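You operate a simulated robot arm through the tools that you are given. There is no shell and no other tool.

The job below is to be done with a simulated robot arm. You get a single attempt, and the scene is never put back.

TASK
Punch the papers and file the travel folder in the files drawer.
Fine: the papers are in the punch, one stroke; they go in the grey tray; the folder stands in the red groove; shut the drawer; the other folder and papers stay. Where these are worked on the way, their far stop is far enough and under half their travel is too little: files drawer.

The check looks at the end state, three seconds after you hand in, the way a careful person would. Anything else that was tipped, shoved, dropped, spilled or broken makes it a failure.

THE ROBOT
A 7-joint arm with a two-finger parallel gripper, fixed in place. Base frame: the origin is on the floor under the middle of its stand, x ahead of it, y to its left, z up. Lengths are in m, angles in degrees, forces in N, time in s.
It reaches about 1.479 m from its shoulder. Its first joint turns from -166.0 to 166.0 degrees. Payload 4.4 kg.
The tool frame sits at the grasp point between the pads (the TCP): z along the fingers, y along the line on which they close. The tips reach 0.023 m beyond it. The gripper opens to 0.094 m. The fingers are 0.038 m wide and 0.01 m thick; the gripper's body (0.054 by 0.096 m) begins 0.039 m behind the TCP.
Orientation is told as [roll, pitch, yaw] about the base's x, y, z axes, in that order, counted from this pose: with the fingers straight down and closing along the base's y, the tool's x points along the base's -x, its y along +y and its z along -z.

THE INTERFACE
- The arm moves only by the tool play_rows. Its argument "targets" is a list of rows, each an object of numbers (a shift or turn left out is 0, a gripper value left out holds the last): "dx", "dy", "dz": the shift along the tool's x, y, z in m; "wx", "wy", "wz": the turn, a rotation vector about the tool's x, y, z in degrees; "claw": the closure, from 0 (fully open) to 1 (shut). In form: [{"dx": .., "dy": .., "dz": .., "wx": .., "wy": .., "wz": .., "claw": ..}, ...]. A call has 1 to 20 rows; each row is the pose to reach, as a shift and turn from the pose commanded when the call began, along the tool's axes at that moment. A row lasts 0.2 s, in which the tool goes at most 0.05 m and 8.6 degrees; a call with a longer step from one row to the next is refused whole, and so is a gripper value outside its range. Where a pose cannot be reached the arm comes as near as it can. A force on the tool above 40 N (or 10 N above the force at the start of the call, whichever is more), or a blocked arm, ends the call early, and 0.2 s more pass. Each finger travels about 0.072 m/s and halts on what it meets, pressing with about 39 N; the grip force reading is that of the motor and also rises with nothing between the fingers. The clock runs only during rows and for 0.2 s after the last one: add rows that repeat a pose to give the fingers time. The reply holds the time, the measured pose of the TCP, the force on the tool along the base axes, the opening and the grip force, in the units named above and with some noise, with the torque about the TCP (base axes, N m) and any sound that the robot's microphone picked up, and new pictures: "pictures" is both (left out), scene, wrist or none.
- Cameras (640 x 400 px; columns grow to the right, rows downward): "scene" is fixed at [0.2194, 0.4999, 1.6545]; the picture's right is [-0.44, -0.90, 0.00], its down [-0.56, 0.28, -0.78] and it looks along [0.70, -0.34, -0.63] (base axes); focal length 310 px, centre (320, 200). "wrist" rides on the gripper at [0.086, 0.016, -0.075] in the tool frame; the picture's right is [-0.18, 0.98, 0.00], its down [-0.58, -0.11, -0.81] and it looks along [-0.79, -0.15, 0.59] (tool axes); focal length 243 px, centre (320, 200). There is no depth. A picture from a camera that has moved, and an enlarged one, comes with that camera's place and axes in the base frame and with its lens.
- close_up(camera, box): a new picture of the part [left, top, right, bottom] of that camera's present view, enlarged. The clock stands still meanwhile.
- job_done(): hands the job in; it is judged then, once.

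Places have to be worked out from the pictures, the camera data and where the tool is seen. Open the gripper and draw the arm clear of the work before you hand the job in, unless the task says otherwise.

The tools are called after "Call:" as name(argument=value, ...) on one line, values as JSON. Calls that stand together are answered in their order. play_rows: Moves the arm, as the interface text tells. Its arguments: {"type":"object","properties":{"targets":{"type":"array"},"pictures":{"type":"string","enum":["both","scene","wrist","none"]}},"required":["targets"]} The other tools are called the same way: close_up (camera, box) takes an enlarged picture of a part of a camera's view; job_done () hands the job in.

At the start:

```text
time_s: 0.0
position: [0.7141, 0.4157, 1.4296]
orientation: [0.0, -0.1, 0.0]
force: [0.4, 0.1, -0.2]
moment: [0.01, 0.01, -0.02]
finger_gap: 0.0941
grip_force: 0.0
```

scene: 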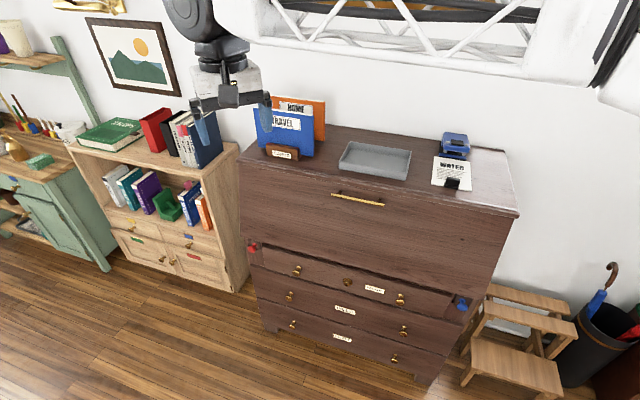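
wrist: 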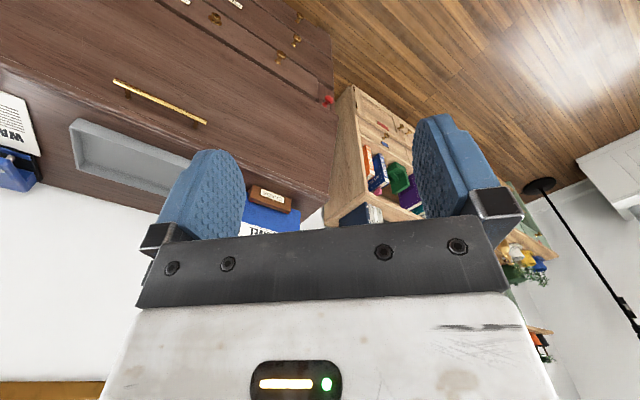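

I see a dark bureau with a fall-front, three drawers below, folders in a rack, a grey tray, and a punch with papers on top. I'll look at details first.

Call:
close_up(camera="scene", box=[230, 80, 390, 180])

Call:
close_up(camera="scene", box=[400, 110, 530, 220])

Call:
close_up(camera="scene", box=[230, 230, 490, 390])

```text
4.00 times, centred on (310, 130) of scene
camera zoom: at [0.2194, 0.4999, 1.6545], right [-0.44, -0.9, 0.0], down [-0.56, 0.28, -0.78], along [0.7, -0.34, -0.63], focal length 1238 px, centre (360, 480)
```

zoom: 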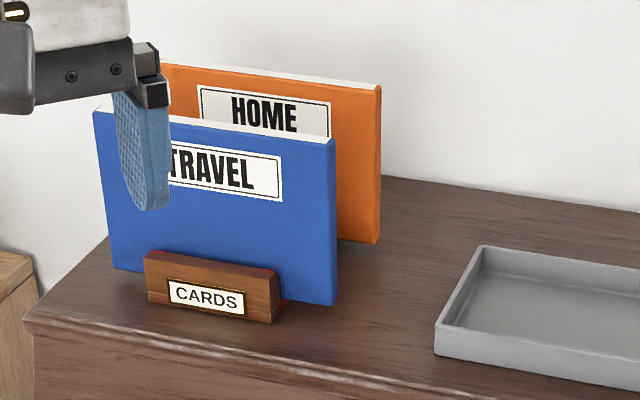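

```text
3.64 times, centred on (465, 165) of scene
camera zoom: at [0.2194, 0.4999, 1.6545], right [-0.44, -0.9, 0.0], down [-0.56, 0.28, -0.78], along [0.7, -0.34, -0.63], focal length 1126 px, centre (-207, 327)
```

zoom: 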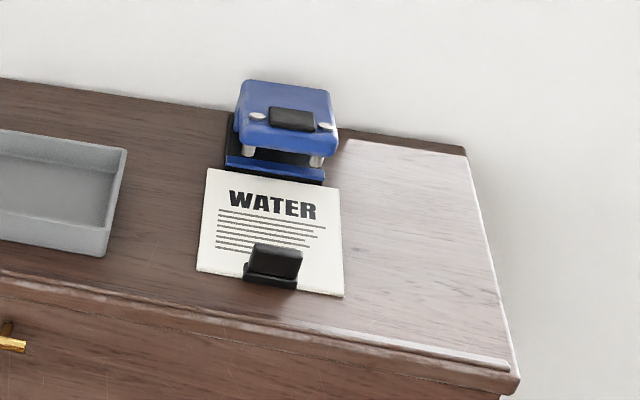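

```text
2.46 times, centred on (360, 310) of scene
camera zoom: at [0.2194, 0.4999, 1.6545], right [-0.44, -0.9, 0.0], down [-0.56, 0.28, -0.78], along [0.7, -0.34, -0.63], focal length 762 px, centre (222, -71)
```

zoom: 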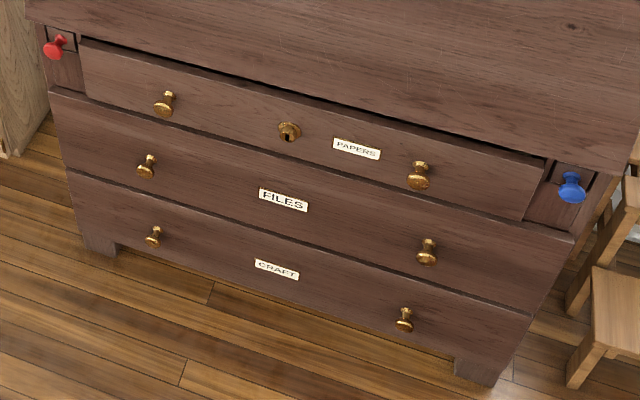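

The bureau appears to be turned about 45° to my base frame, with its top near z≈1.04. I'll move above its front with the wrist turned to face it, for a better look.

Call:
play_rows(targets=[{"dx": -0.01, "dy": -0.04, "dz": 0.0, "wz": 6.5}, {"dx": -0.02, "dy": -0.08, "dz": 0.0, "wz": 13}, {"dx": -0.03, "dy": -0.12, "dz": 0.0, "wz": 19.5}, {"dx": -0.04, "dy": -0.16, "dz": 0.0, "wz": 26}, {"dx": -0.055, "dy": -0.2, "dz": 0.0, "wz": 32.5}, {"dx": -0.07, "dy": -0.24, "dz": 0.0, "wz": 39}, {"dx": -0.086, "dy": -0.28, "dz": 0.0, "wz": 45}, {"dx": -0.086, "dy": -0.296, "dz": 0.03, "wz": 45}, {"dx": -0.086, "dy": -0.296, "dz": 0.03, "wz": 45, "claw": 1}, {"dx": -0.086, "dy": -0.296, "dz": 0.03, "wz": 45, "claw": 1}, {"dx": -0.086, "dy": -0.296, "dz": 0.03, "wz": 45, "claw": 1}])

```text
time_s: 2.4
position: [0.799, 0.1195, 1.4027]
orientation: [0.0, 0.0, -45.0]
force: [0.5, -0.6, -0.1]
moment: [0.02, 0.0, 0.01]
finger_gap: 0.0
grip_force: 20.8
camera wrist: at [0.7484, 0.1936, 1.4755], right [0.83, 0.56, 0.0], down [0.33, -0.49, 0.81], along [0.46, -0.67, -0.59], focal length 243 px, centre (320, 200)
```

scene: 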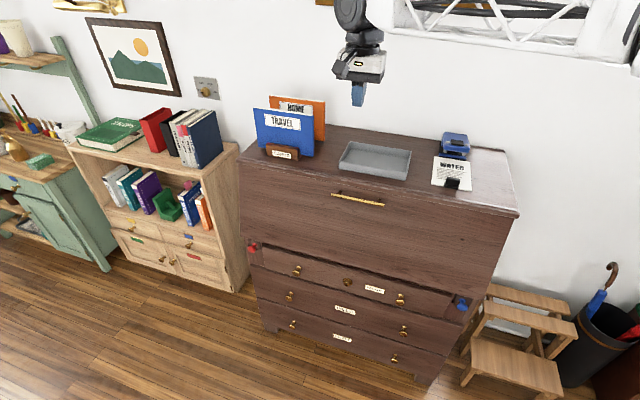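
wrist: 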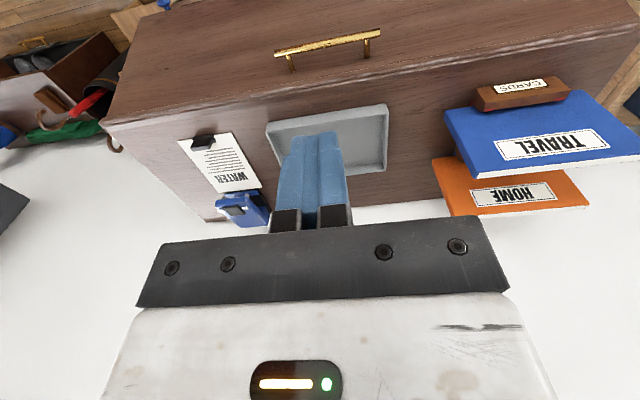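

The wrist view now shows all the objects on the top. I'll take close-ups to measure the punch, papers, tray and folders.

Call:
close_up(camera="wrist", box=[160, 100, 320, 240])

Call:
close_up(camera="wrist", box=[420, 60, 640, 220])

Call:
close_up(camera="scene", box=[240, 80, 420, 190])

Call:
close_up(camera="scene", box=[420, 120, 500, 200])

```text
2.86 times, centred on (240, 170) of wrist
camera zoom: at [0.7484, 0.1936, 1.4755], right [0.83, 0.56, 0.0], down [0.33, -0.49, 0.81], along [0.46, -0.67, -0.59], focal length 693 px, centre (549, 286)
```

zoom: 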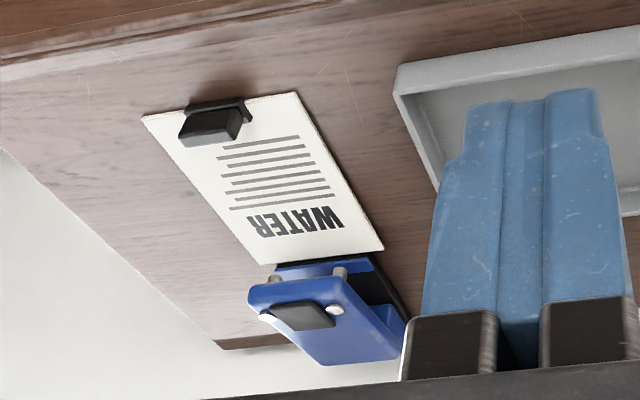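

```text
2.50 times, centred on (530, 140) of wrist
camera zoom: at [0.7484, 0.1936, 1.4755], right [0.83, 0.56, 0.0], down [0.33, -0.49, 0.81], along [0.46, -0.67, -0.59], focal length 606 px, centre (-205, 350)
```

zoom: 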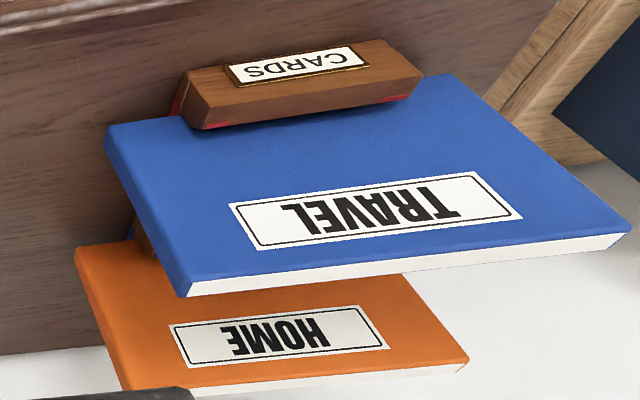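

```text
3.56 times, centred on (330, 135) of scene
camera zoom: at [0.2194, 0.4999, 1.6545], right [-0.44, -0.9, 0.0], down [-0.56, 0.28, -0.78], along [0.7, -0.34, -0.63], focal length 1101 px, centre (284, 431)
```

zoom: 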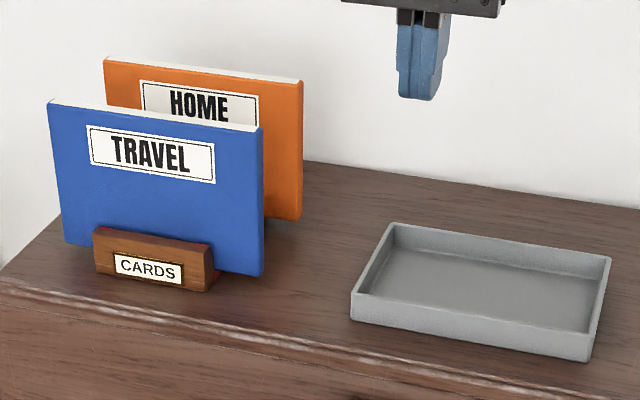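

```text
5.00 times, centred on (460, 160) of scene
camera zoom: at [0.2194, 0.4999, 1.6545], right [-0.44, -0.9, 0.0], down [-0.56, 0.28, -0.78], along [0.7, -0.34, -0.63], focal length 1548 px, centre (-380, 400)
```

zoom: 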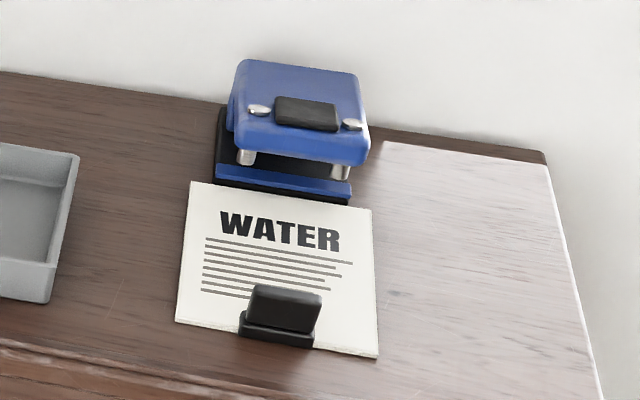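

The bureau frame matches a 45° rotation well (tool x = outward from the bureau, tool y = towards its left end). I'll move nearer the punch to measure it more precisely.

Call:
play_rows(targets=[{"dx": -0.03, "dy": -0.035, "dz": 0.01}, {"dx": -0.06, "dy": -0.07, "dz": 0.02}, {"dx": -0.085, "dy": -0.105, "dz": 0.035}, {"dx": -0.11, "dy": -0.14, "dz": 0.05}, {"dx": -0.14, "dy": -0.175, "dz": 0.065}, {"dx": -0.17, "dy": -0.21, "dz": 0.08}, {"dx": -0.2, "dy": -0.24, "dz": 0.09}, {"dx": -0.2, "dy": -0.25, "dz": 0.1}])

```text
time_s: 4.2
position: [0.7645, -0.1987, 1.2988]
orientation: [0.0, 0.0, -44.9]
force: [0.0, 0.2, -0.5]
moment: [0.02, 0.0, 0.02]
finger_gap: 0.0003
grip_force: 39.2
camera wrist: at [0.7136, -0.124, 1.3727], right [0.82, 0.57, 0.0], down [0.33, -0.49, 0.81], along [0.46, -0.67, -0.59], focal length 243 px, centre (320, 200)
```

scene: 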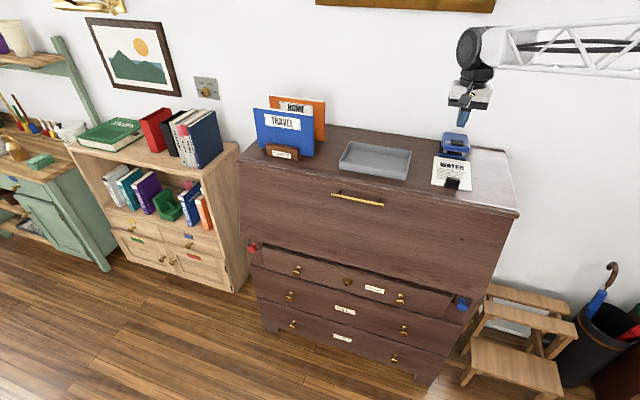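
wrist: 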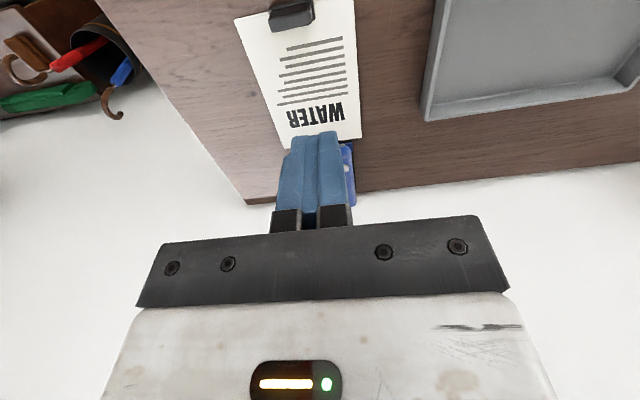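

The fingers hide the punch from here. I'll slide sideways so that it comes into view beside the fingers.

Call:
play_rows(targets=[{"dy": 0.04}, {"dy": 0.08}, {"dy": 0.12}, {"dy": 0.13}], pictures="wrist")

Call:
close_up(camera="wrist", box=[160, 100, 320, 220])

Call:
close_up(camera="wrist", box=[130, 0, 330, 120])

```text
time_s: 5.2
position: [0.8537, -0.1065, 1.2995]
orientation: [0.0, 0.0, -45.1]
force: [0.4, 0.2, -0.1]
moment: [-0.02, 0.01, -0.01]
finger_gap: 0.0002
grip_force: 38.7
camera wrist: at [0.8042, -0.0328, 1.3728], right [0.83, 0.56, 0.0], down [0.33, -0.49, 0.81], along [0.46, -0.67, -0.59], focal length 243 px, centre (320, 200)
```

wrist: 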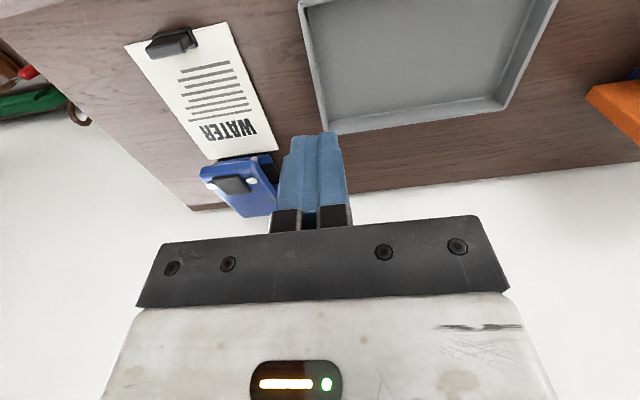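

```text
3.33 times, centred on (240, 160) of wrist
camera zoom: at [0.8042, -0.0328, 1.3728], right [0.83, 0.56, 0.0], down [0.33, -0.49, 0.81], along [0.46, -0.67, -0.59], focal length 809 px, centre (587, 333)
```

zoom: 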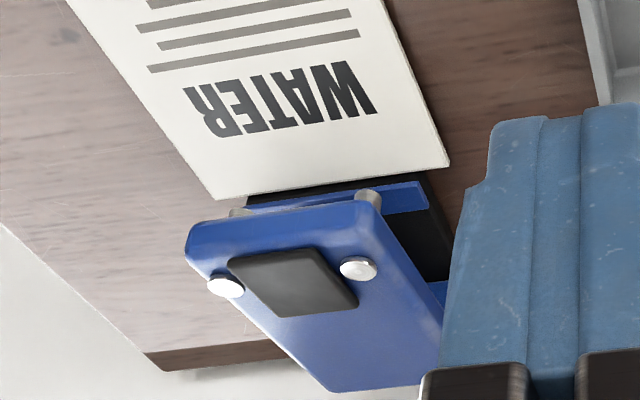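

```text
3.20 times, centred on (230, 60) of wrist
camera zoom: at [0.8042, -0.0328, 1.3728], right [0.83, 0.56, 0.0], down [0.33, -0.49, 0.81], along [0.46, -0.67, -0.59], focal length 776 px, centre (608, 648)
```

zoom: 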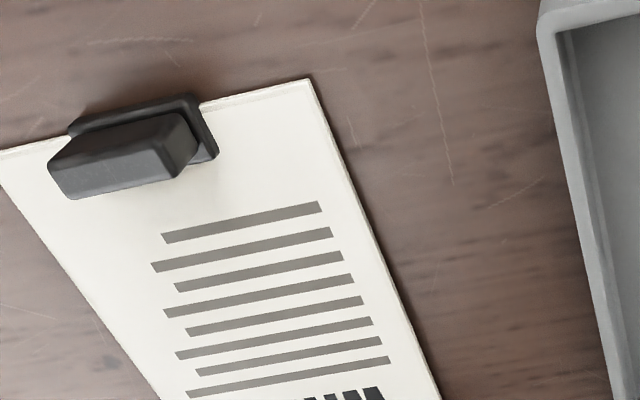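

The lever pad works out at roughly a=0.371, n=-0.835 (bureau frame), z≈1.147. I'll go above it with closed fingers and check the alignment before pressing.

Call:
play_rows(targets=[{"dx": -0.03, "dy": -0.035, "dz": 0.0}, {"dx": -0.06, "dy": -0.07, "dz": 0.0}, {"dx": -0.09, "dy": -0.105, "dz": 0.0}, {"dx": -0.12, "dy": -0.14, "dz": 0.02}, {"dx": -0.153, "dy": -0.157, "dz": 0.04}, {"dx": -0.153, "dy": -0.157, "dz": 0.075}, {"dx": -0.153, "dy": -0.157, "dz": 0.085}])

Call:
close_up(camera="scene", box=[420, 90, 500, 190])

Call:
close_up(camera="wrist", box=[220, 60, 400, 240])

```text
refused: row 4 steps farther than a row can; nothing moved
```

```text
4.00 times, centred on (460, 140) of scene
camera zoom: at [0.2194, 0.4999, 1.6545], right [-0.44, -0.9, 0.0], down [-0.56, 0.28, -0.78], along [0.7, -0.34, -0.63], focal length 1238 px, centre (-240, 440)
```

zoom: 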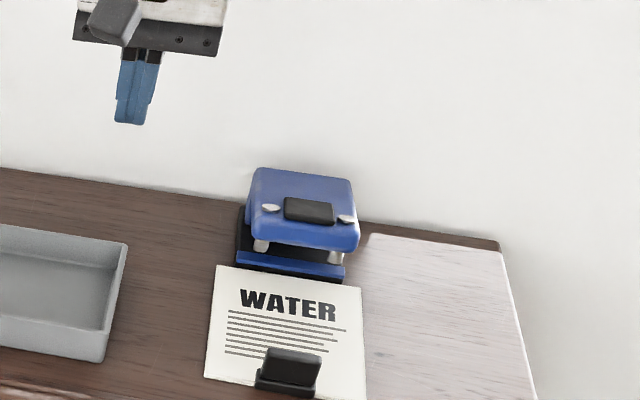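

```text
2.22 times, centred on (310, 150) of wrist
camera zoom: at [0.8042, -0.0328, 1.3728], right [0.83, 0.56, 0.0], down [0.33, -0.49, 0.81], along [0.46, -0.67, -0.59], focal length 539 px, centre (342, 311)
```

zoom: 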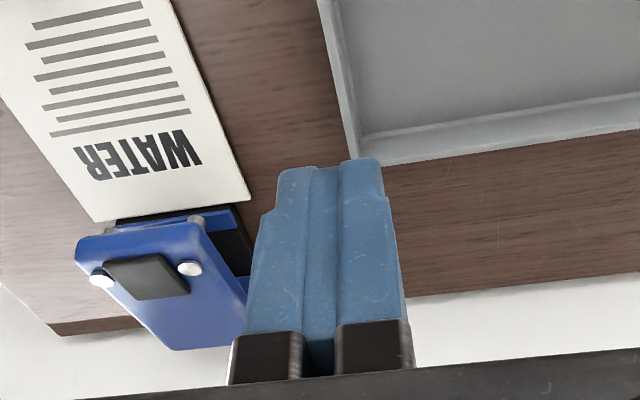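

The steps were slightly too large, so nothing moved. I'm sending the same motion in smaller steps.

Call:
play_rows(targets=[{"dx": -0.03, "dy": -0.03}, {"dx": -0.06, "dy": -0.06}, {"dx": -0.09, "dy": -0.09}, {"dx": -0.12, "dy": -0.12, "dz": 0.01}, {"dx": -0.145, "dy": -0.15, "dz": 0.025}, {"dx": -0.153, "dy": -0.157, "dz": 0.06}, {"dx": -0.153, "dy": -0.157, "dz": 0.085}, {"dx": -0.153, "dy": -0.157, "dz": 0.085}])

Call:
close_up(camera="scene", box=[420, 90, 500, 190])

Call:
close_up(camera="wrist", box=[220, 60, 400, 240])

```text
time_s: 7.0
position: [0.8521, -0.3264, 1.2152]
orientation: [0.0, 0.1, -45.0]
force: [0.0, -0.4, 0.1]
moment: [-0.03, 0.01, -0.01]
finger_gap: 0.0
grip_force: 38.6
camera wrist: at [0.8009, -0.2525, 1.2877], right [0.83, 0.56, 0.0], down [0.33, -0.49, 0.81], along [0.46, -0.67, -0.59], focal length 243 px, centre (320, 200)
```

scene: 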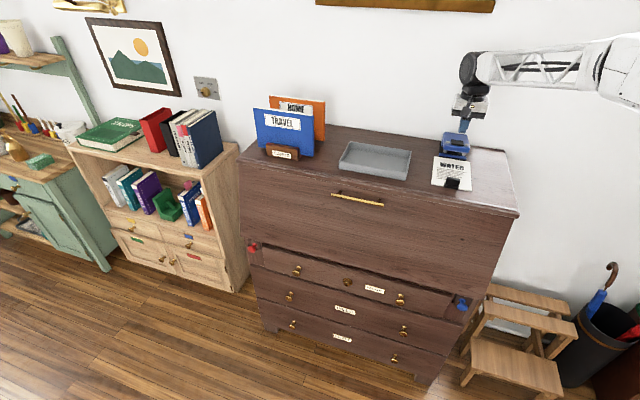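
wrist: 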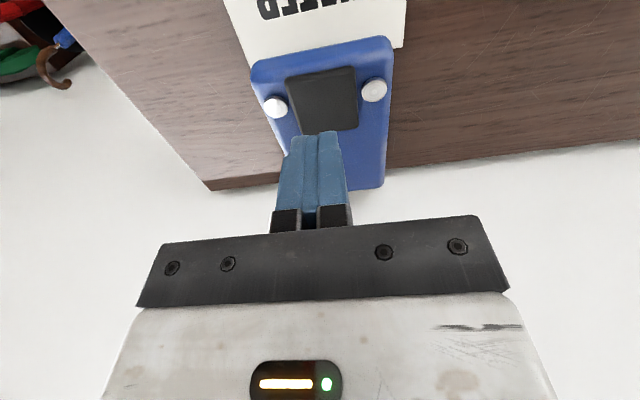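

```text
4.00 times, centred on (460, 140) of scene
camera zoom: at [0.2194, 0.4999, 1.6545], right [-0.44, -0.9, 0.0], down [-0.56, 0.28, -0.78], along [0.7, -0.34, -0.63], focal length 1238 px, centre (-240, 440)
```

zoom: 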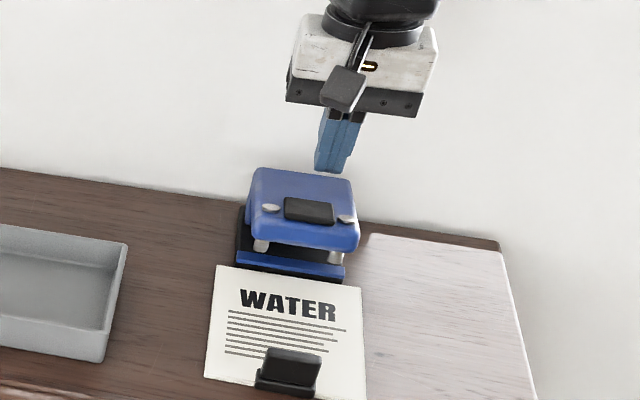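

```text
2.22 times, centred on (310, 150) of wrist
camera zoom: at [0.8009, -0.2525, 1.2877], right [0.83, 0.56, 0.0], down [0.33, -0.49, 0.81], along [0.46, -0.67, -0.59], focal length 539 px, centre (342, 311)
```

zoom: 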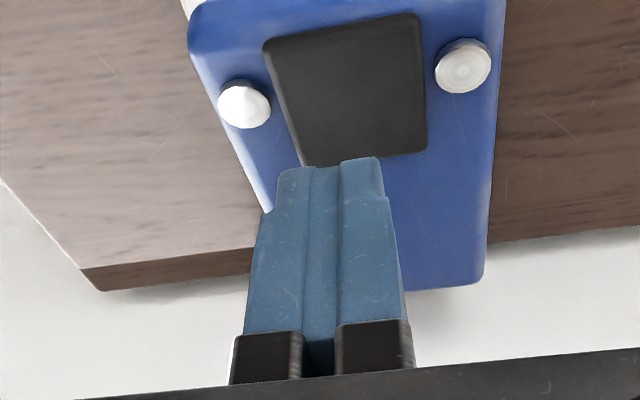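

Fingertips are centred on the pad, just slightly too far back. I'll shift 1 cm forward and press down gradually for the one stroke.

Call:
play_rows(targets=[{"dx": 0.011, "dy": 0.002}, {"dx": 0.011, "dy": 0.002, "dz": 0.02}, {"dx": 0.011, "dy": 0.002, "dz": 0.03}, {"dx": 0.011, "dy": 0.002, "dz": 0.035}, {"dx": 0.011, "dy": 0.002, "dz": 0.039}, {"dx": 0.011, "dy": 0.002, "dz": 0.043}, {"dx": 0.011, "dy": 0.002, "dz": 0.047}, {"dx": 0.011, "dy": 0.002, "dz": 0.051}, {"dx": 0.011, "dy": 0.002, "dz": 0.055}, {"dx": 0.011, "dy": 0.002, "dz": 0.059}, {"dx": 0.011, "dy": 0.002, "dz": 0.063}, {"dx": 0.011, "dy": 0.002, "dz": 0.067}])

Call:
close_up(camera="scene", box=[420, 90, 500, 190])

```text
time_s: 9.6
position: [0.848, -0.316, 1.1569]
orientation: [0.1, -0.5, -45.0]
force: [-6.4, 1.4, 11.5]
moment: [-0.15, 0.02, -0.1]
finger_gap: 0.0
grip_force: 39.6
stopped in row 12: the force on the tool passed its limit at 46 N (the readings are from after the stop); the commanded pose is now the measured one
camera wrist: at [0.7973, -0.2432, 1.2285], right [0.83, 0.56, 0.0], down [0.33, -0.49, 0.81], along [0.46, -0.67, -0.59], focal length 243 px, centre (320, 200)
```

scene: 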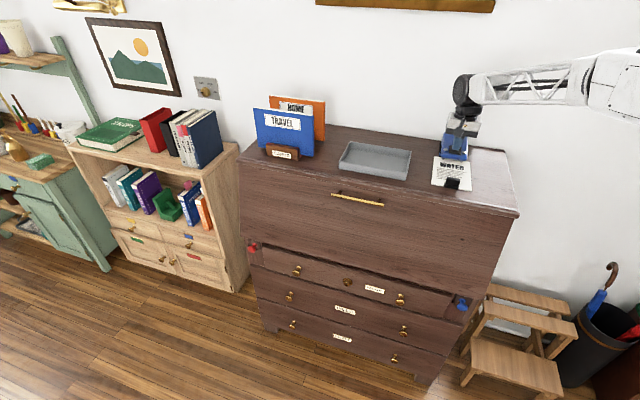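
wrist: 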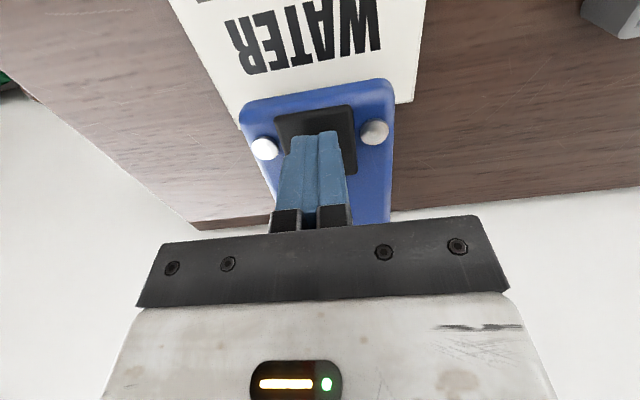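

```text
4.00 times, centred on (460, 140) of scene
camera zoom: at [0.2194, 0.4999, 1.6545], right [-0.44, -0.9, 0.0], down [-0.56, 0.28, -0.78], along [0.7, -0.34, -0.63], focal length 1238 px, centre (-240, 440)
```

zoom: 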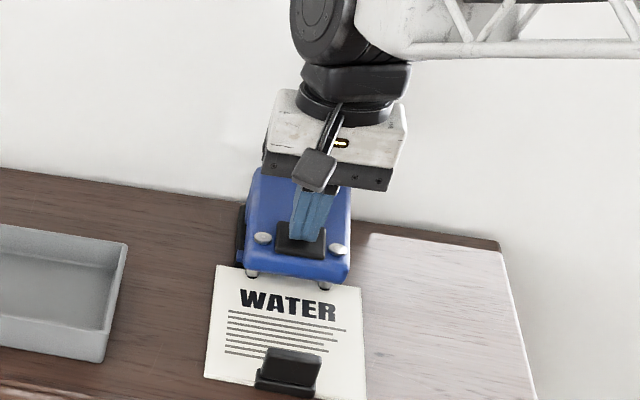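

The lever is going down; the call stopped at 46 N with no click heard, and the tool relaxed to z=1.157. I'll keep pressing (same stroke) in small steps to see whether this is the hard stop.

Call:
play_rows(targets=[{"dz": 0.002}, {"dz": 0.004}, {"dz": 0.006}, {"dz": 0.008}, {"dz": 0.01}, {"dz": 0.012}, {"dz": 0.014}, {"dz": 0.016}, {"dz": 0.018}, {"dz": 0.02}])

Call:
close_up(camera="scene", box=[420, 90, 500, 190])

Call:
close_up(camera="wrist", box=[220, 60, 400, 240])

```text
time_s: 10.2
position: [0.8484, -0.3179, 1.1557]
orientation: [0.3, -0.7, -45.0]
force: [-5.3, 2.1, 11.0]
moment: [-0.14, 0.01, -0.08]
finger_gap: 0.0
grip_force: 39.3
stopped in row 3: the force on the tool passed its limit at 43 N (the readings are from after the stop); the commanded pose is now the measured one
camera wrist: at [0.7974, -0.2432, 1.2282], right [0.83, 0.56, 0.01], down [0.33, -0.48, 0.81], along [0.46, -0.67, -0.58], focal length 243 px, centre (320, 200)
```

scene: 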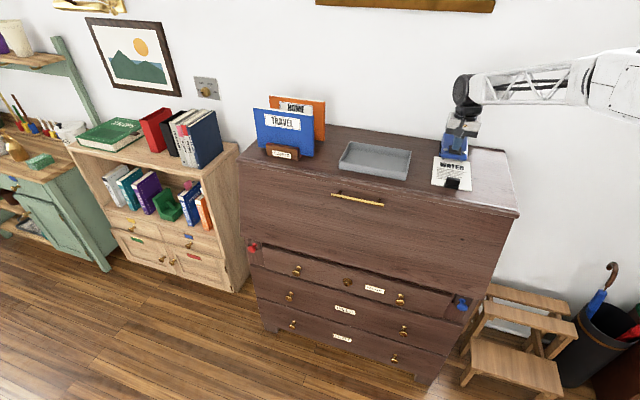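
wrist: 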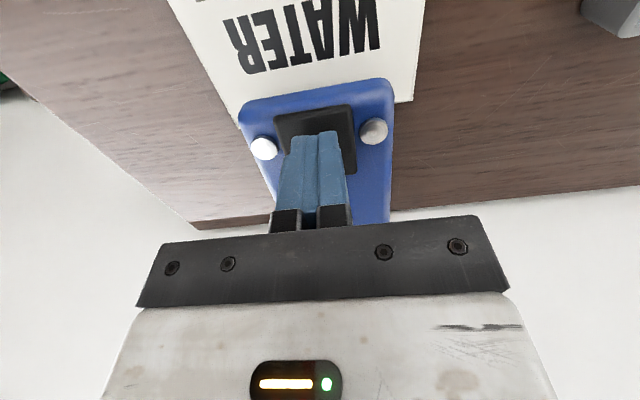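

```text
4.00 times, centred on (460, 140) of scene
camera zoom: at [0.2194, 0.4999, 1.6545], right [-0.44, -0.9, 0.0], down [-0.56, 0.28, -0.78], along [0.7, -0.34, -0.63], focal length 1238 px, centre (-240, 440)
```

zoom: 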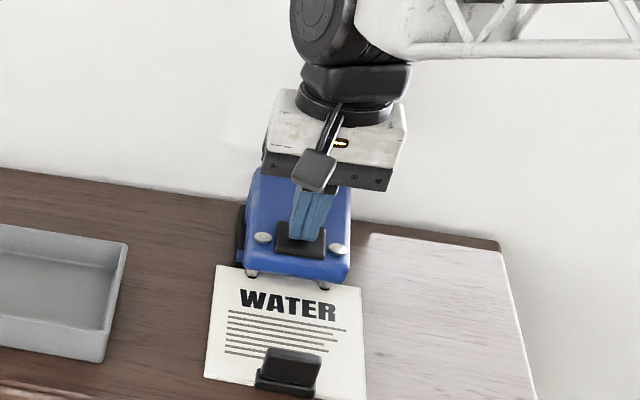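

```text
2.22 times, centred on (310, 150) of wrist
camera zoom: at [0.7974, -0.2432, 1.2282], right [0.83, 0.56, 0.01], down [0.33, -0.48, 0.81], along [0.46, -0.67, -0.58], focal length 539 px, centre (342, 311)
```

zoom: 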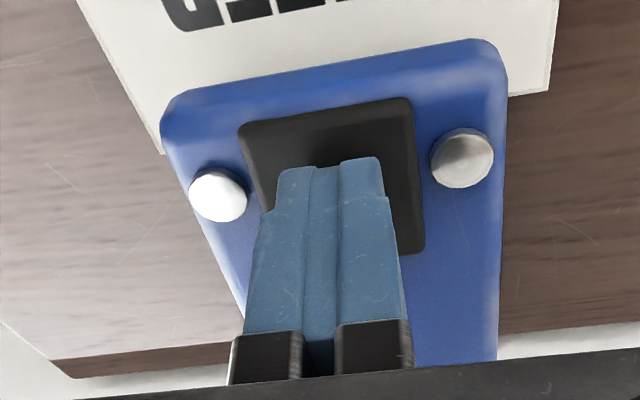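

Force climbed from 11 to 43 N with only ~1 mm of motion, so the lever is on its stop. Now I'll release straight up and look.

Call:
play_rows(targets=[{"dz": -0.01}, {"dz": -0.025}, {"dz": -0.045}, {"dz": -0.07}, {"dx": 0.0, "dy": 0.03, "dz": -0.1}, {"dx": 0.03, "dy": 0.07, "dz": -0.11}, {"dx": 0.06, "dy": 0.1, "dz": -0.12}, {"dx": 0.09, "dy": 0.13, "dz": -0.13}])

Call:
close_up(camera="scene", box=[420, 120, 500, 200])

Call:
close_up(camera="wrist", box=[130, 60, 320, 240])

```text
refused: row 6 steps farther than a row can; nothing moved
```

```text
5.00 times, centred on (460, 160) of scene
camera zoom: at [0.2194, 0.4999, 1.6545], right [-0.44, -0.9, 0.0], down [-0.56, 0.28, -0.78], along [0.7, -0.34, -0.63], focal length 1548 px, centre (-380, 400)
```

zoom: 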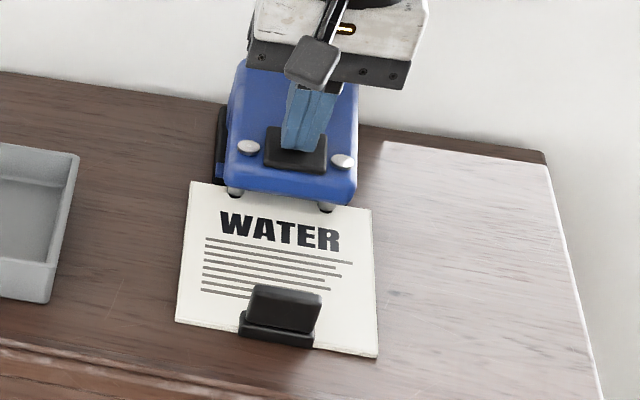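

```text
2.22 times, centred on (225, 150) of wrist
camera zoom: at [0.7974, -0.2432, 1.2282], right [0.83, 0.56, 0.01], down [0.33, -0.48, 0.81], along [0.46, -0.67, -0.58], focal length 539 px, centre (531, 311)
```

zoom: 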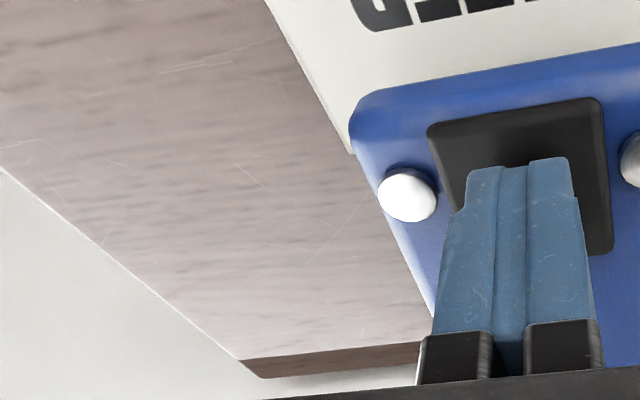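

Still resting on the depressed lever; the pins are down at the paper's edge. I'm releasing with step sizes within the limit.

Call:
play_rows(targets=[{"dz": -0.01}, {"dz": -0.025}, {"dz": -0.045}, {"dz": -0.07}, {"dy": 0.02, "dz": -0.1}, {"dx": 0.02, "dy": 0.05, "dz": -0.12}, {"dx": 0.04, "dy": 0.08, "dz": -0.13}, {"dx": 0.06, "dy": 0.11, "dz": -0.13}, {"dx": 0.09, "dy": 0.13, "dz": -0.13}])

Call:
close_up(camera="scene", box=[420, 120, 500, 200])

Call:
close_up(camera="wrist", box=[130, 60, 320, 240])

```text
time_s: 12.2
position: [0.8783, -0.163, 1.2853]
orientation: [0.2, -0.6, -45.0]
force: [0.2, 0.3, -0.3]
moment: [0.0, 0.0, 0.02]
finger_gap: 0.0001
grip_force: 39.0
camera wrist: at [0.8274, -0.0888, 1.3575], right [0.83, 0.56, 0.01], down [0.33, -0.49, 0.81], along [0.46, -0.67, -0.58], focal length 243 px, centre (320, 200)
```

scene: 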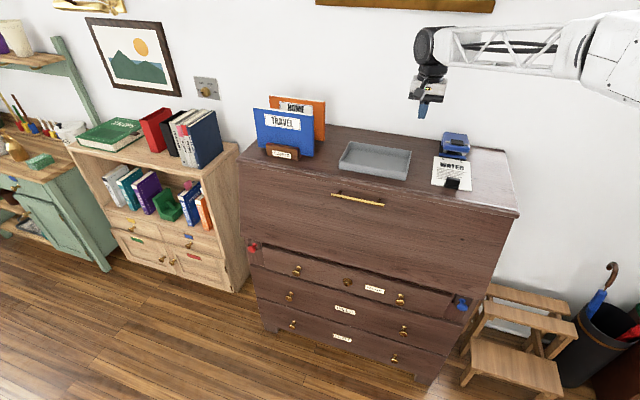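
wrist: 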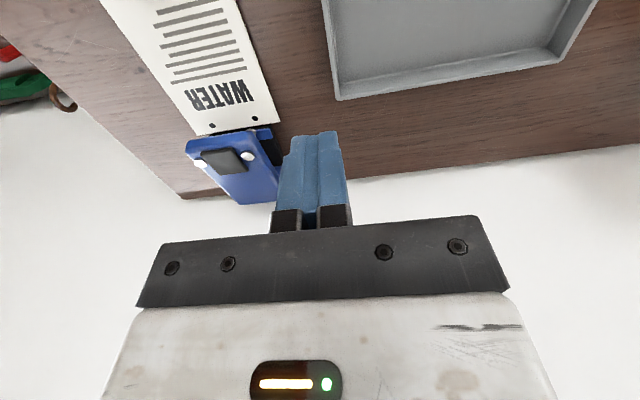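

```text
5.00 times, centred on (460, 160) of scene
camera zoom: at [0.2194, 0.4999, 1.6545], right [-0.44, -0.9, 0.0], down [-0.56, 0.28, -0.78], along [0.7, -0.34, -0.63], focal length 1548 px, centre (-380, 400)
```

zoom: 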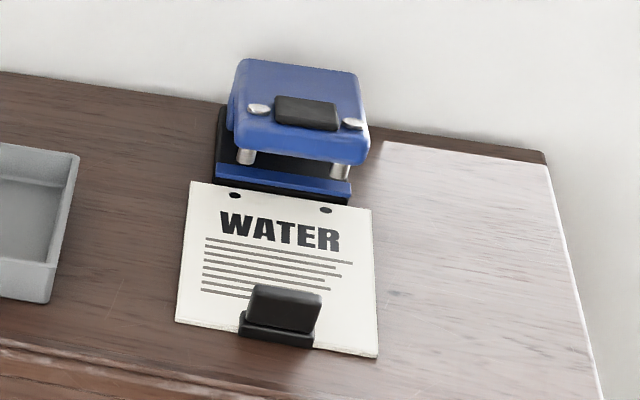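

```text
2.22 times, centred on (225, 150) of wrist
camera zoom: at [0.8274, -0.0888, 1.3575], right [0.83, 0.56, 0.01], down [0.33, -0.49, 0.81], along [0.46, -0.67, -0.58], focal length 539 px, centre (531, 311)
```

zoom: 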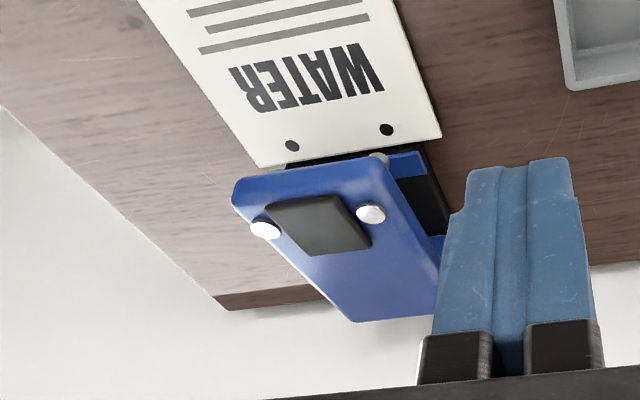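

Two clean holes are punched and the lever has returned. Next I go above the black clip on the paper's front edge, levelling the slight tool tilt and opening the gripper.

Call:
play_rows(targets=[{"dx": 0.02, "dy": -0.035, "wx": 0.2, "wy": 0.6, "claw": 0.3}, {"dx": 0.04, "dy": -0.07, "wx": 0.2, "wy": 0.6, "claw": 0.3}, {"dx": 0.06, "dy": -0.105, "wx": 0.2, "wy": 0.6, "claw": 0.3}, {"dx": 0.081, "dy": -0.133, "wx": 0.2, "wy": 0.6, "claw": 0.3}, {"dx": 0.081, "dy": -0.133, "wx": 0.2, "wy": 0.6, "claw": 0.3}], pictures="none")

Call:
play_rows(targets=[{"wz": -8}, {"wz": -16}, {"wz": -24}, {"wz": -32}, {"wz": -40}, {"wz": -48}, {"wz": -56}, {"wz": -64}, {"wz": -72}, {"wz": -80}, {"wz": -88}, {"wz": -90}, {"wz": -90}])

Call:
close_up(camera="wrist", box=[220, 40, 420, 200])

```text
time_s: 13.4
position: [0.7243, -0.2022, 1.2819]
orientation: [-0.1, 0.0, -44.9]
force: [-0.8, -0.3, -0.1]
moment: [-0.03, 0.01, -0.02]
finger_gap: 0.0656
grip_force: 0.0
```

```text
time_s: 16.2
position: [0.725, -0.1982, 1.2836]
orientation: [0.0, 0.1, 45.0]
force: [-0.4, 0.4, -0.3]
moment: [0.02, -0.02, -0.02]
finger_gap: 0.0657
grip_force: 0.1
camera wrist: at [0.6513, -0.2472, 1.3563], right [-0.57, 0.82, 0.0], down [0.49, 0.33, 0.81], along [0.67, 0.46, -0.59], focal length 243 px, centre (320, 200)
```

scene: 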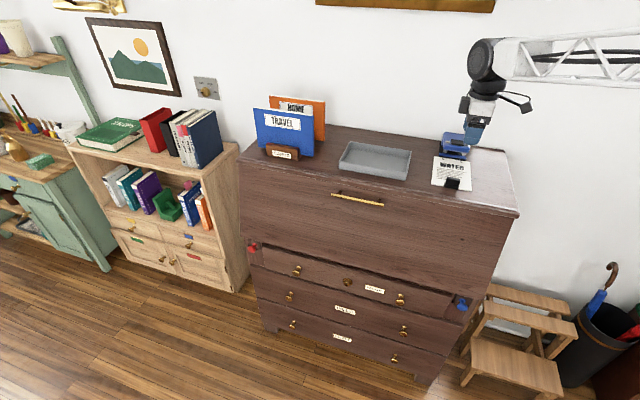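
wrist: 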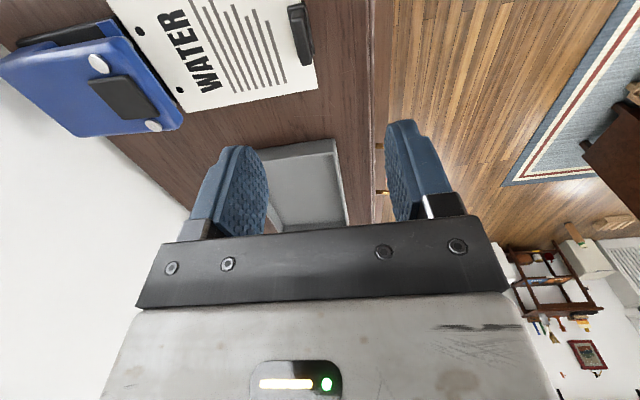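

```text
2.50 times, centred on (320, 120) of wrist
camera zoom: at [0.6513, -0.2472, 1.3563], right [-0.57, 0.82, 0.0], down [0.49, 0.33, 0.81], along [0.67, 0.46, -0.59], focal length 606 px, centre (320, 400)
```

zoom: 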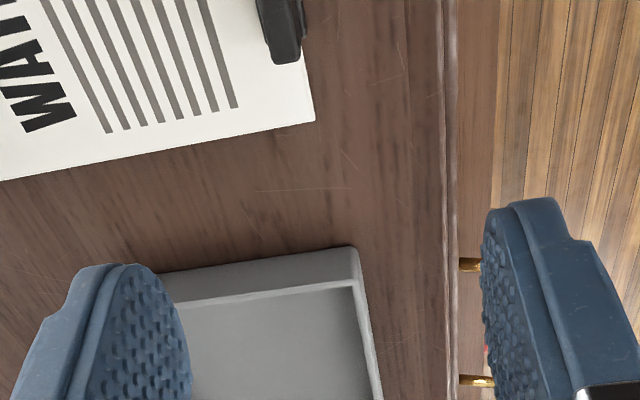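

The clip's plate is seen from above near a≈0.372, n≈-0.670. I'll back off to the bureau's right end and lower for an end-on profile view between the fingers.

Call:
play_rows(targets=[{"dx": 0.035, "dz": 0.02}, {"dx": 0.07, "dz": 0.04}, {"dx": 0.105, "dz": 0.06}, {"dx": 0.1225, "dz": 0.08}, {"dx": 0.1225, "dz": 0.08}], pictures="wrist")

Call:
close_up(camera="wrist", box=[240, 130, 400, 230])

```text
time_s: 17.4
position: [0.6391, -0.2855, 1.2004]
orientation: [0.0, -0.1, 45.0]
force: [0.1, -0.7, -0.3]
moment: [-0.01, -0.03, 0.03]
finger_gap: 0.0656
grip_force: 0.0
camera wrist: at [0.5649, -0.3333, 1.2743], right [-0.56, 0.83, 0.0], down [0.49, 0.33, 0.81], along [0.67, 0.46, -0.59], focal length 243 px, centre (320, 200)
```

wrist: 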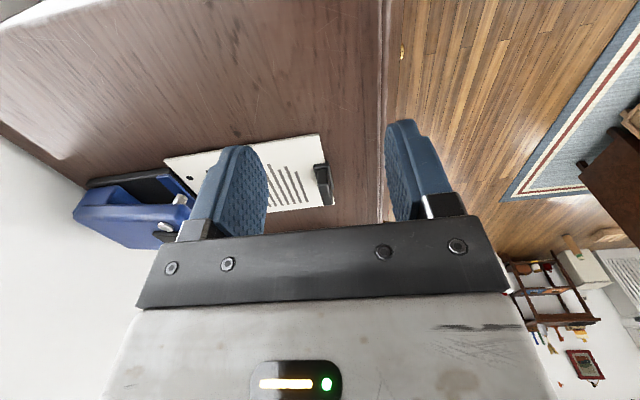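

```text
4.00 times, centred on (320, 180) of wrist
camera zoom: at [0.5649, -0.3333, 1.2743], right [-0.56, 0.83, 0.0], down [0.49, 0.33, 0.81], along [0.67, 0.46, -0.59], focal length 970 px, centre (320, 280)
```

zoom: 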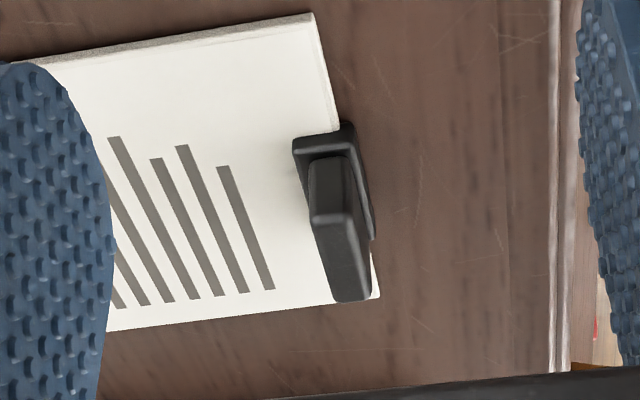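

The clip's upright plate is about 11 mm thick (n≈-0.669), spanning a≈0.345–0.395 and z≈1.097–1.119. I'll go over it and descend so the tips straddle the plate.

Call:
play_rows(targets=[{"dx": -0.035, "dy": -0.005}, {"dx": -0.07, "dy": -0.01}, {"dx": -0.105, "dy": -0.0152}, {"dx": -0.12, "dy": -0.0152, "dz": 0.02}, {"dx": -0.12, "dy": -0.0152, "dz": 0.045}, {"dx": -0.12, "dy": -0.0152, "dz": 0.065}, {"dx": -0.12, "dy": -0.0152, "dz": 0.072}, {"dx": -0.12, "dy": -0.0152, "dz": 0.072}])

Call:
close_up(camera="wrist", box=[200, 60, 460, 230])

Call:
close_up(camera="scene", box=[410, 130, 510, 210])

```text
time_s: 19.2
position: [0.7336, -0.2102, 1.1285]
orientation: [0.1, 0.0, 45.1]
force: [0.0, -0.5, -0.1]
moment: [0.02, -0.03, -0.02]
finger_gap: 0.0658
grip_force: 0.1
camera wrist: at [0.6597, -0.2594, 1.2027], right [-0.56, 0.83, 0.0], down [0.49, 0.33, 0.81], along [0.67, 0.46, -0.59], focal length 243 px, centre (320, 200)
```

scene: 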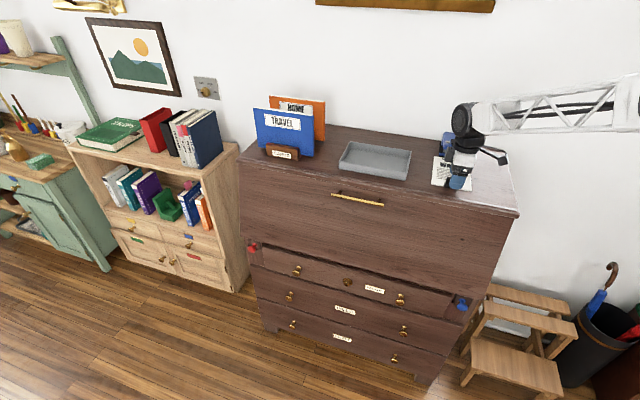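
wrist: 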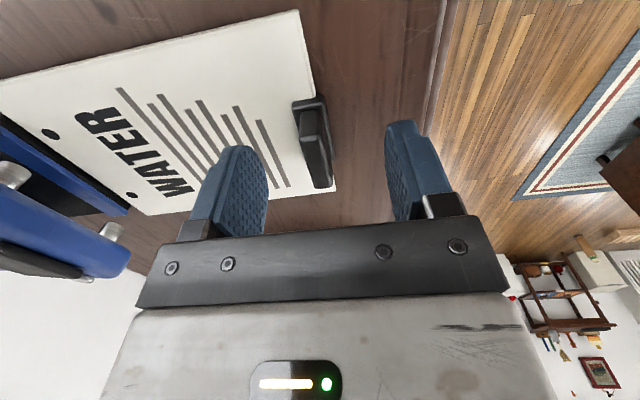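

```text
2.35 times, centred on (330, 145) of wrist
camera zoom: at [0.6597, -0.2594, 1.2027], right [-0.56, 0.83, 0.0], down [0.49, 0.33, 0.81], along [0.67, 0.46, -0.59], focal length 571 px, centre (296, 329)
```

zoom: 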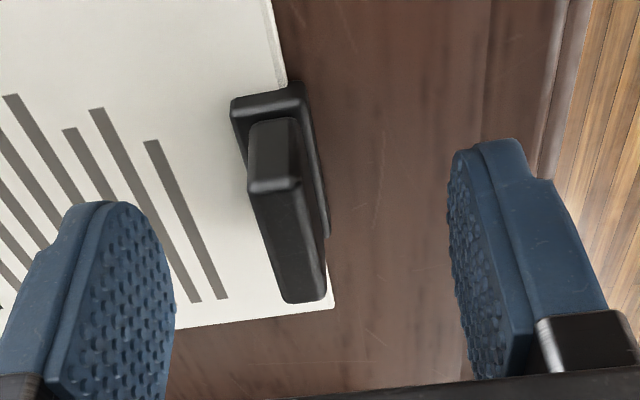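

```text
5.00 times, centred on (460, 170) of scene
camera zoom: at [0.2194, 0.4999, 1.6545], right [-0.44, -0.9, 0.0], down [-0.56, 0.28, -0.78], along [0.7, -0.34, -0.63], focal length 1548 px, centre (-380, 350)
```

zoom: 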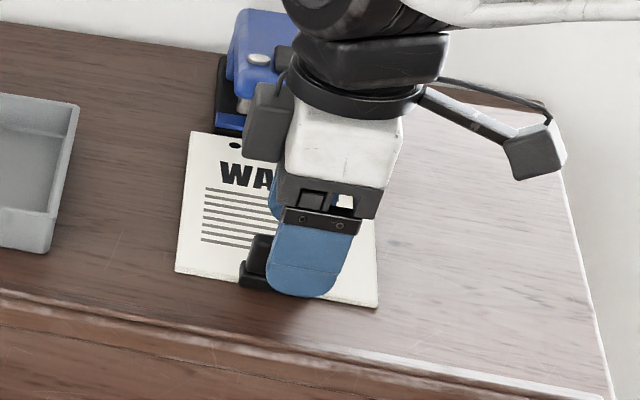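

The fingers straddle the plate well. I'll lower 5 mm more and close on it.

Call:
play_rows(targets=[{"dz": 0.0025}, {"dz": 0.005}, {"dz": 0.005, "claw": 1}, {"dz": 0.005, "claw": 1}, {"dz": 0.005, "claw": 1}, {"dz": 0.005, "claw": 1}, {"dz": 0.005, "claw": 1}])

Call:
close_up(camera="wrist", box=[200, 60, 460, 230])

```text
time_s: 20.8
position: [0.7336, -0.2101, 1.125]
orientation: [0.0, 0.1, 44.9]
force: [0.6, -0.5, 1.2]
moment: [-0.17, -0.2, -0.01]
finger_gap: 0.0109
grip_force: 39.5
camera wrist: at [0.6597, -0.2598, 1.1985], right [-0.56, 0.83, 0.0], down [0.49, 0.33, 0.81], along [0.67, 0.46, -0.59], focal length 243 px, centre (320, 200)
```

scene: 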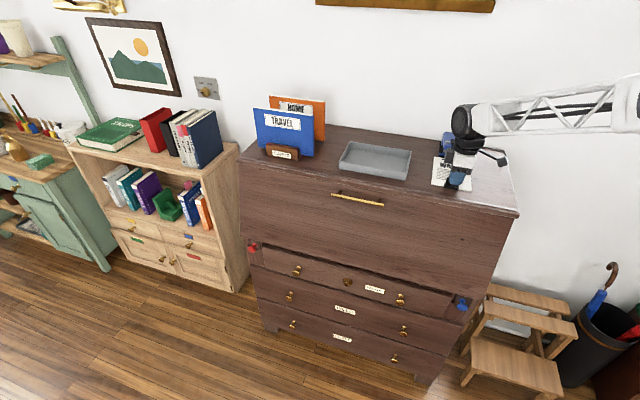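
wrist: 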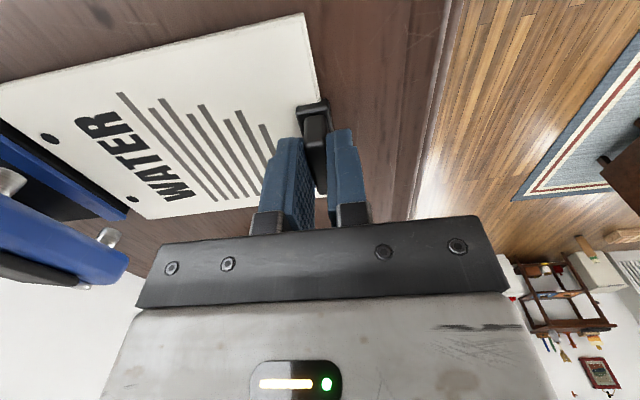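

```text
2.35 times, centred on (330, 145) of wrist
camera zoom: at [0.6597, -0.2598, 1.1985], right [-0.56, 0.83, 0.0], down [0.49, 0.33, 0.81], along [0.67, 0.46, -0.59], focal length 571 px, centre (296, 329)
```

zoom: 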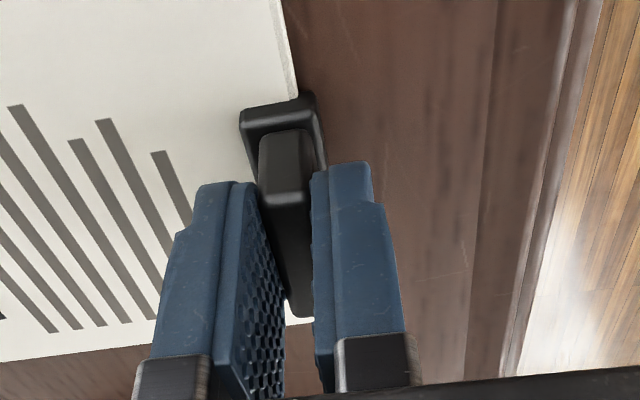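

Gripped (gap 10.9 mm, the plate's thickness). Now I'll pull the papers straight out of the punch along the table, then lift.

Call:
play_rows(targets=[{"dy": 0.006, "dz": -0.001}, {"dy": 0.015, "dz": -0.002}, {"dy": 0.025, "dz": -0.003}, {"dy": 0.035, "dz": -0.003}, {"dy": 0.045, "dz": -0.003}, {"dy": 0.055, "dz": -0.003}, {"dy": 0.06, "dz": -0.01}, {"dy": 0.065, "dz": -0.025}, {"dy": 0.07, "dz": -0.04}, {"dy": 0.07, "dz": -0.055}])

Call:
close_up(camera="scene", box=[400, 110, 520, 210])

```text
time_s: 23.0
position: [0.6847, -0.1601, 1.1807]
orientation: [0.2, 0.1, 44.9]
force: [0.3, 0.3, -0.9]
moment: [0.04, 0.02, 0.01]
finger_gap: 0.011
grip_force: 38.8
camera wrist: at [0.6109, -0.2087, 1.2538], right [-0.56, 0.83, 0.0], down [0.49, 0.33, 0.81], along [0.66, 0.46, -0.59], focal length 243 px, centre (320, 200)
```

scene: 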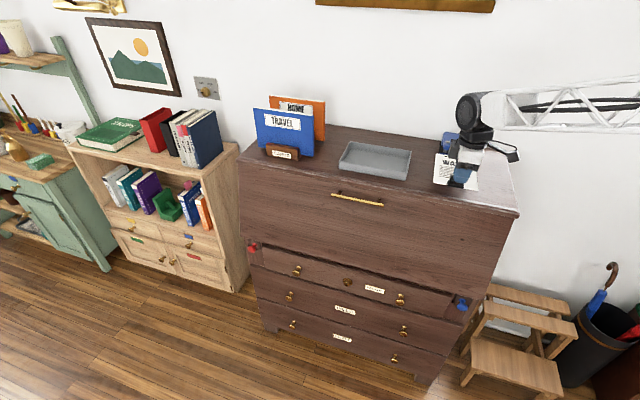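
wrist: 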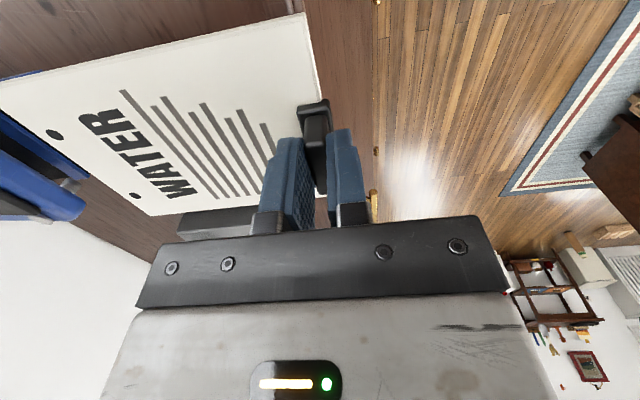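

```text
4.00 times, centred on (460, 160) of scene
camera zoom: at [0.2194, 0.4999, 1.6545], right [-0.44, -0.9, 0.0], down [-0.56, 0.28, -0.78], along [0.7, -0.34, -0.63], focal length 1238 px, centre (-240, 360)
```

zoom: 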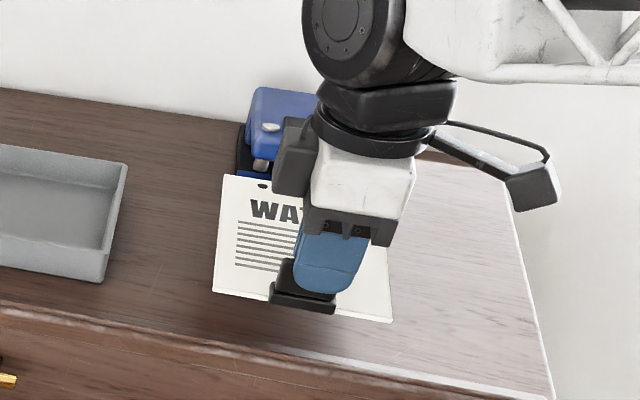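

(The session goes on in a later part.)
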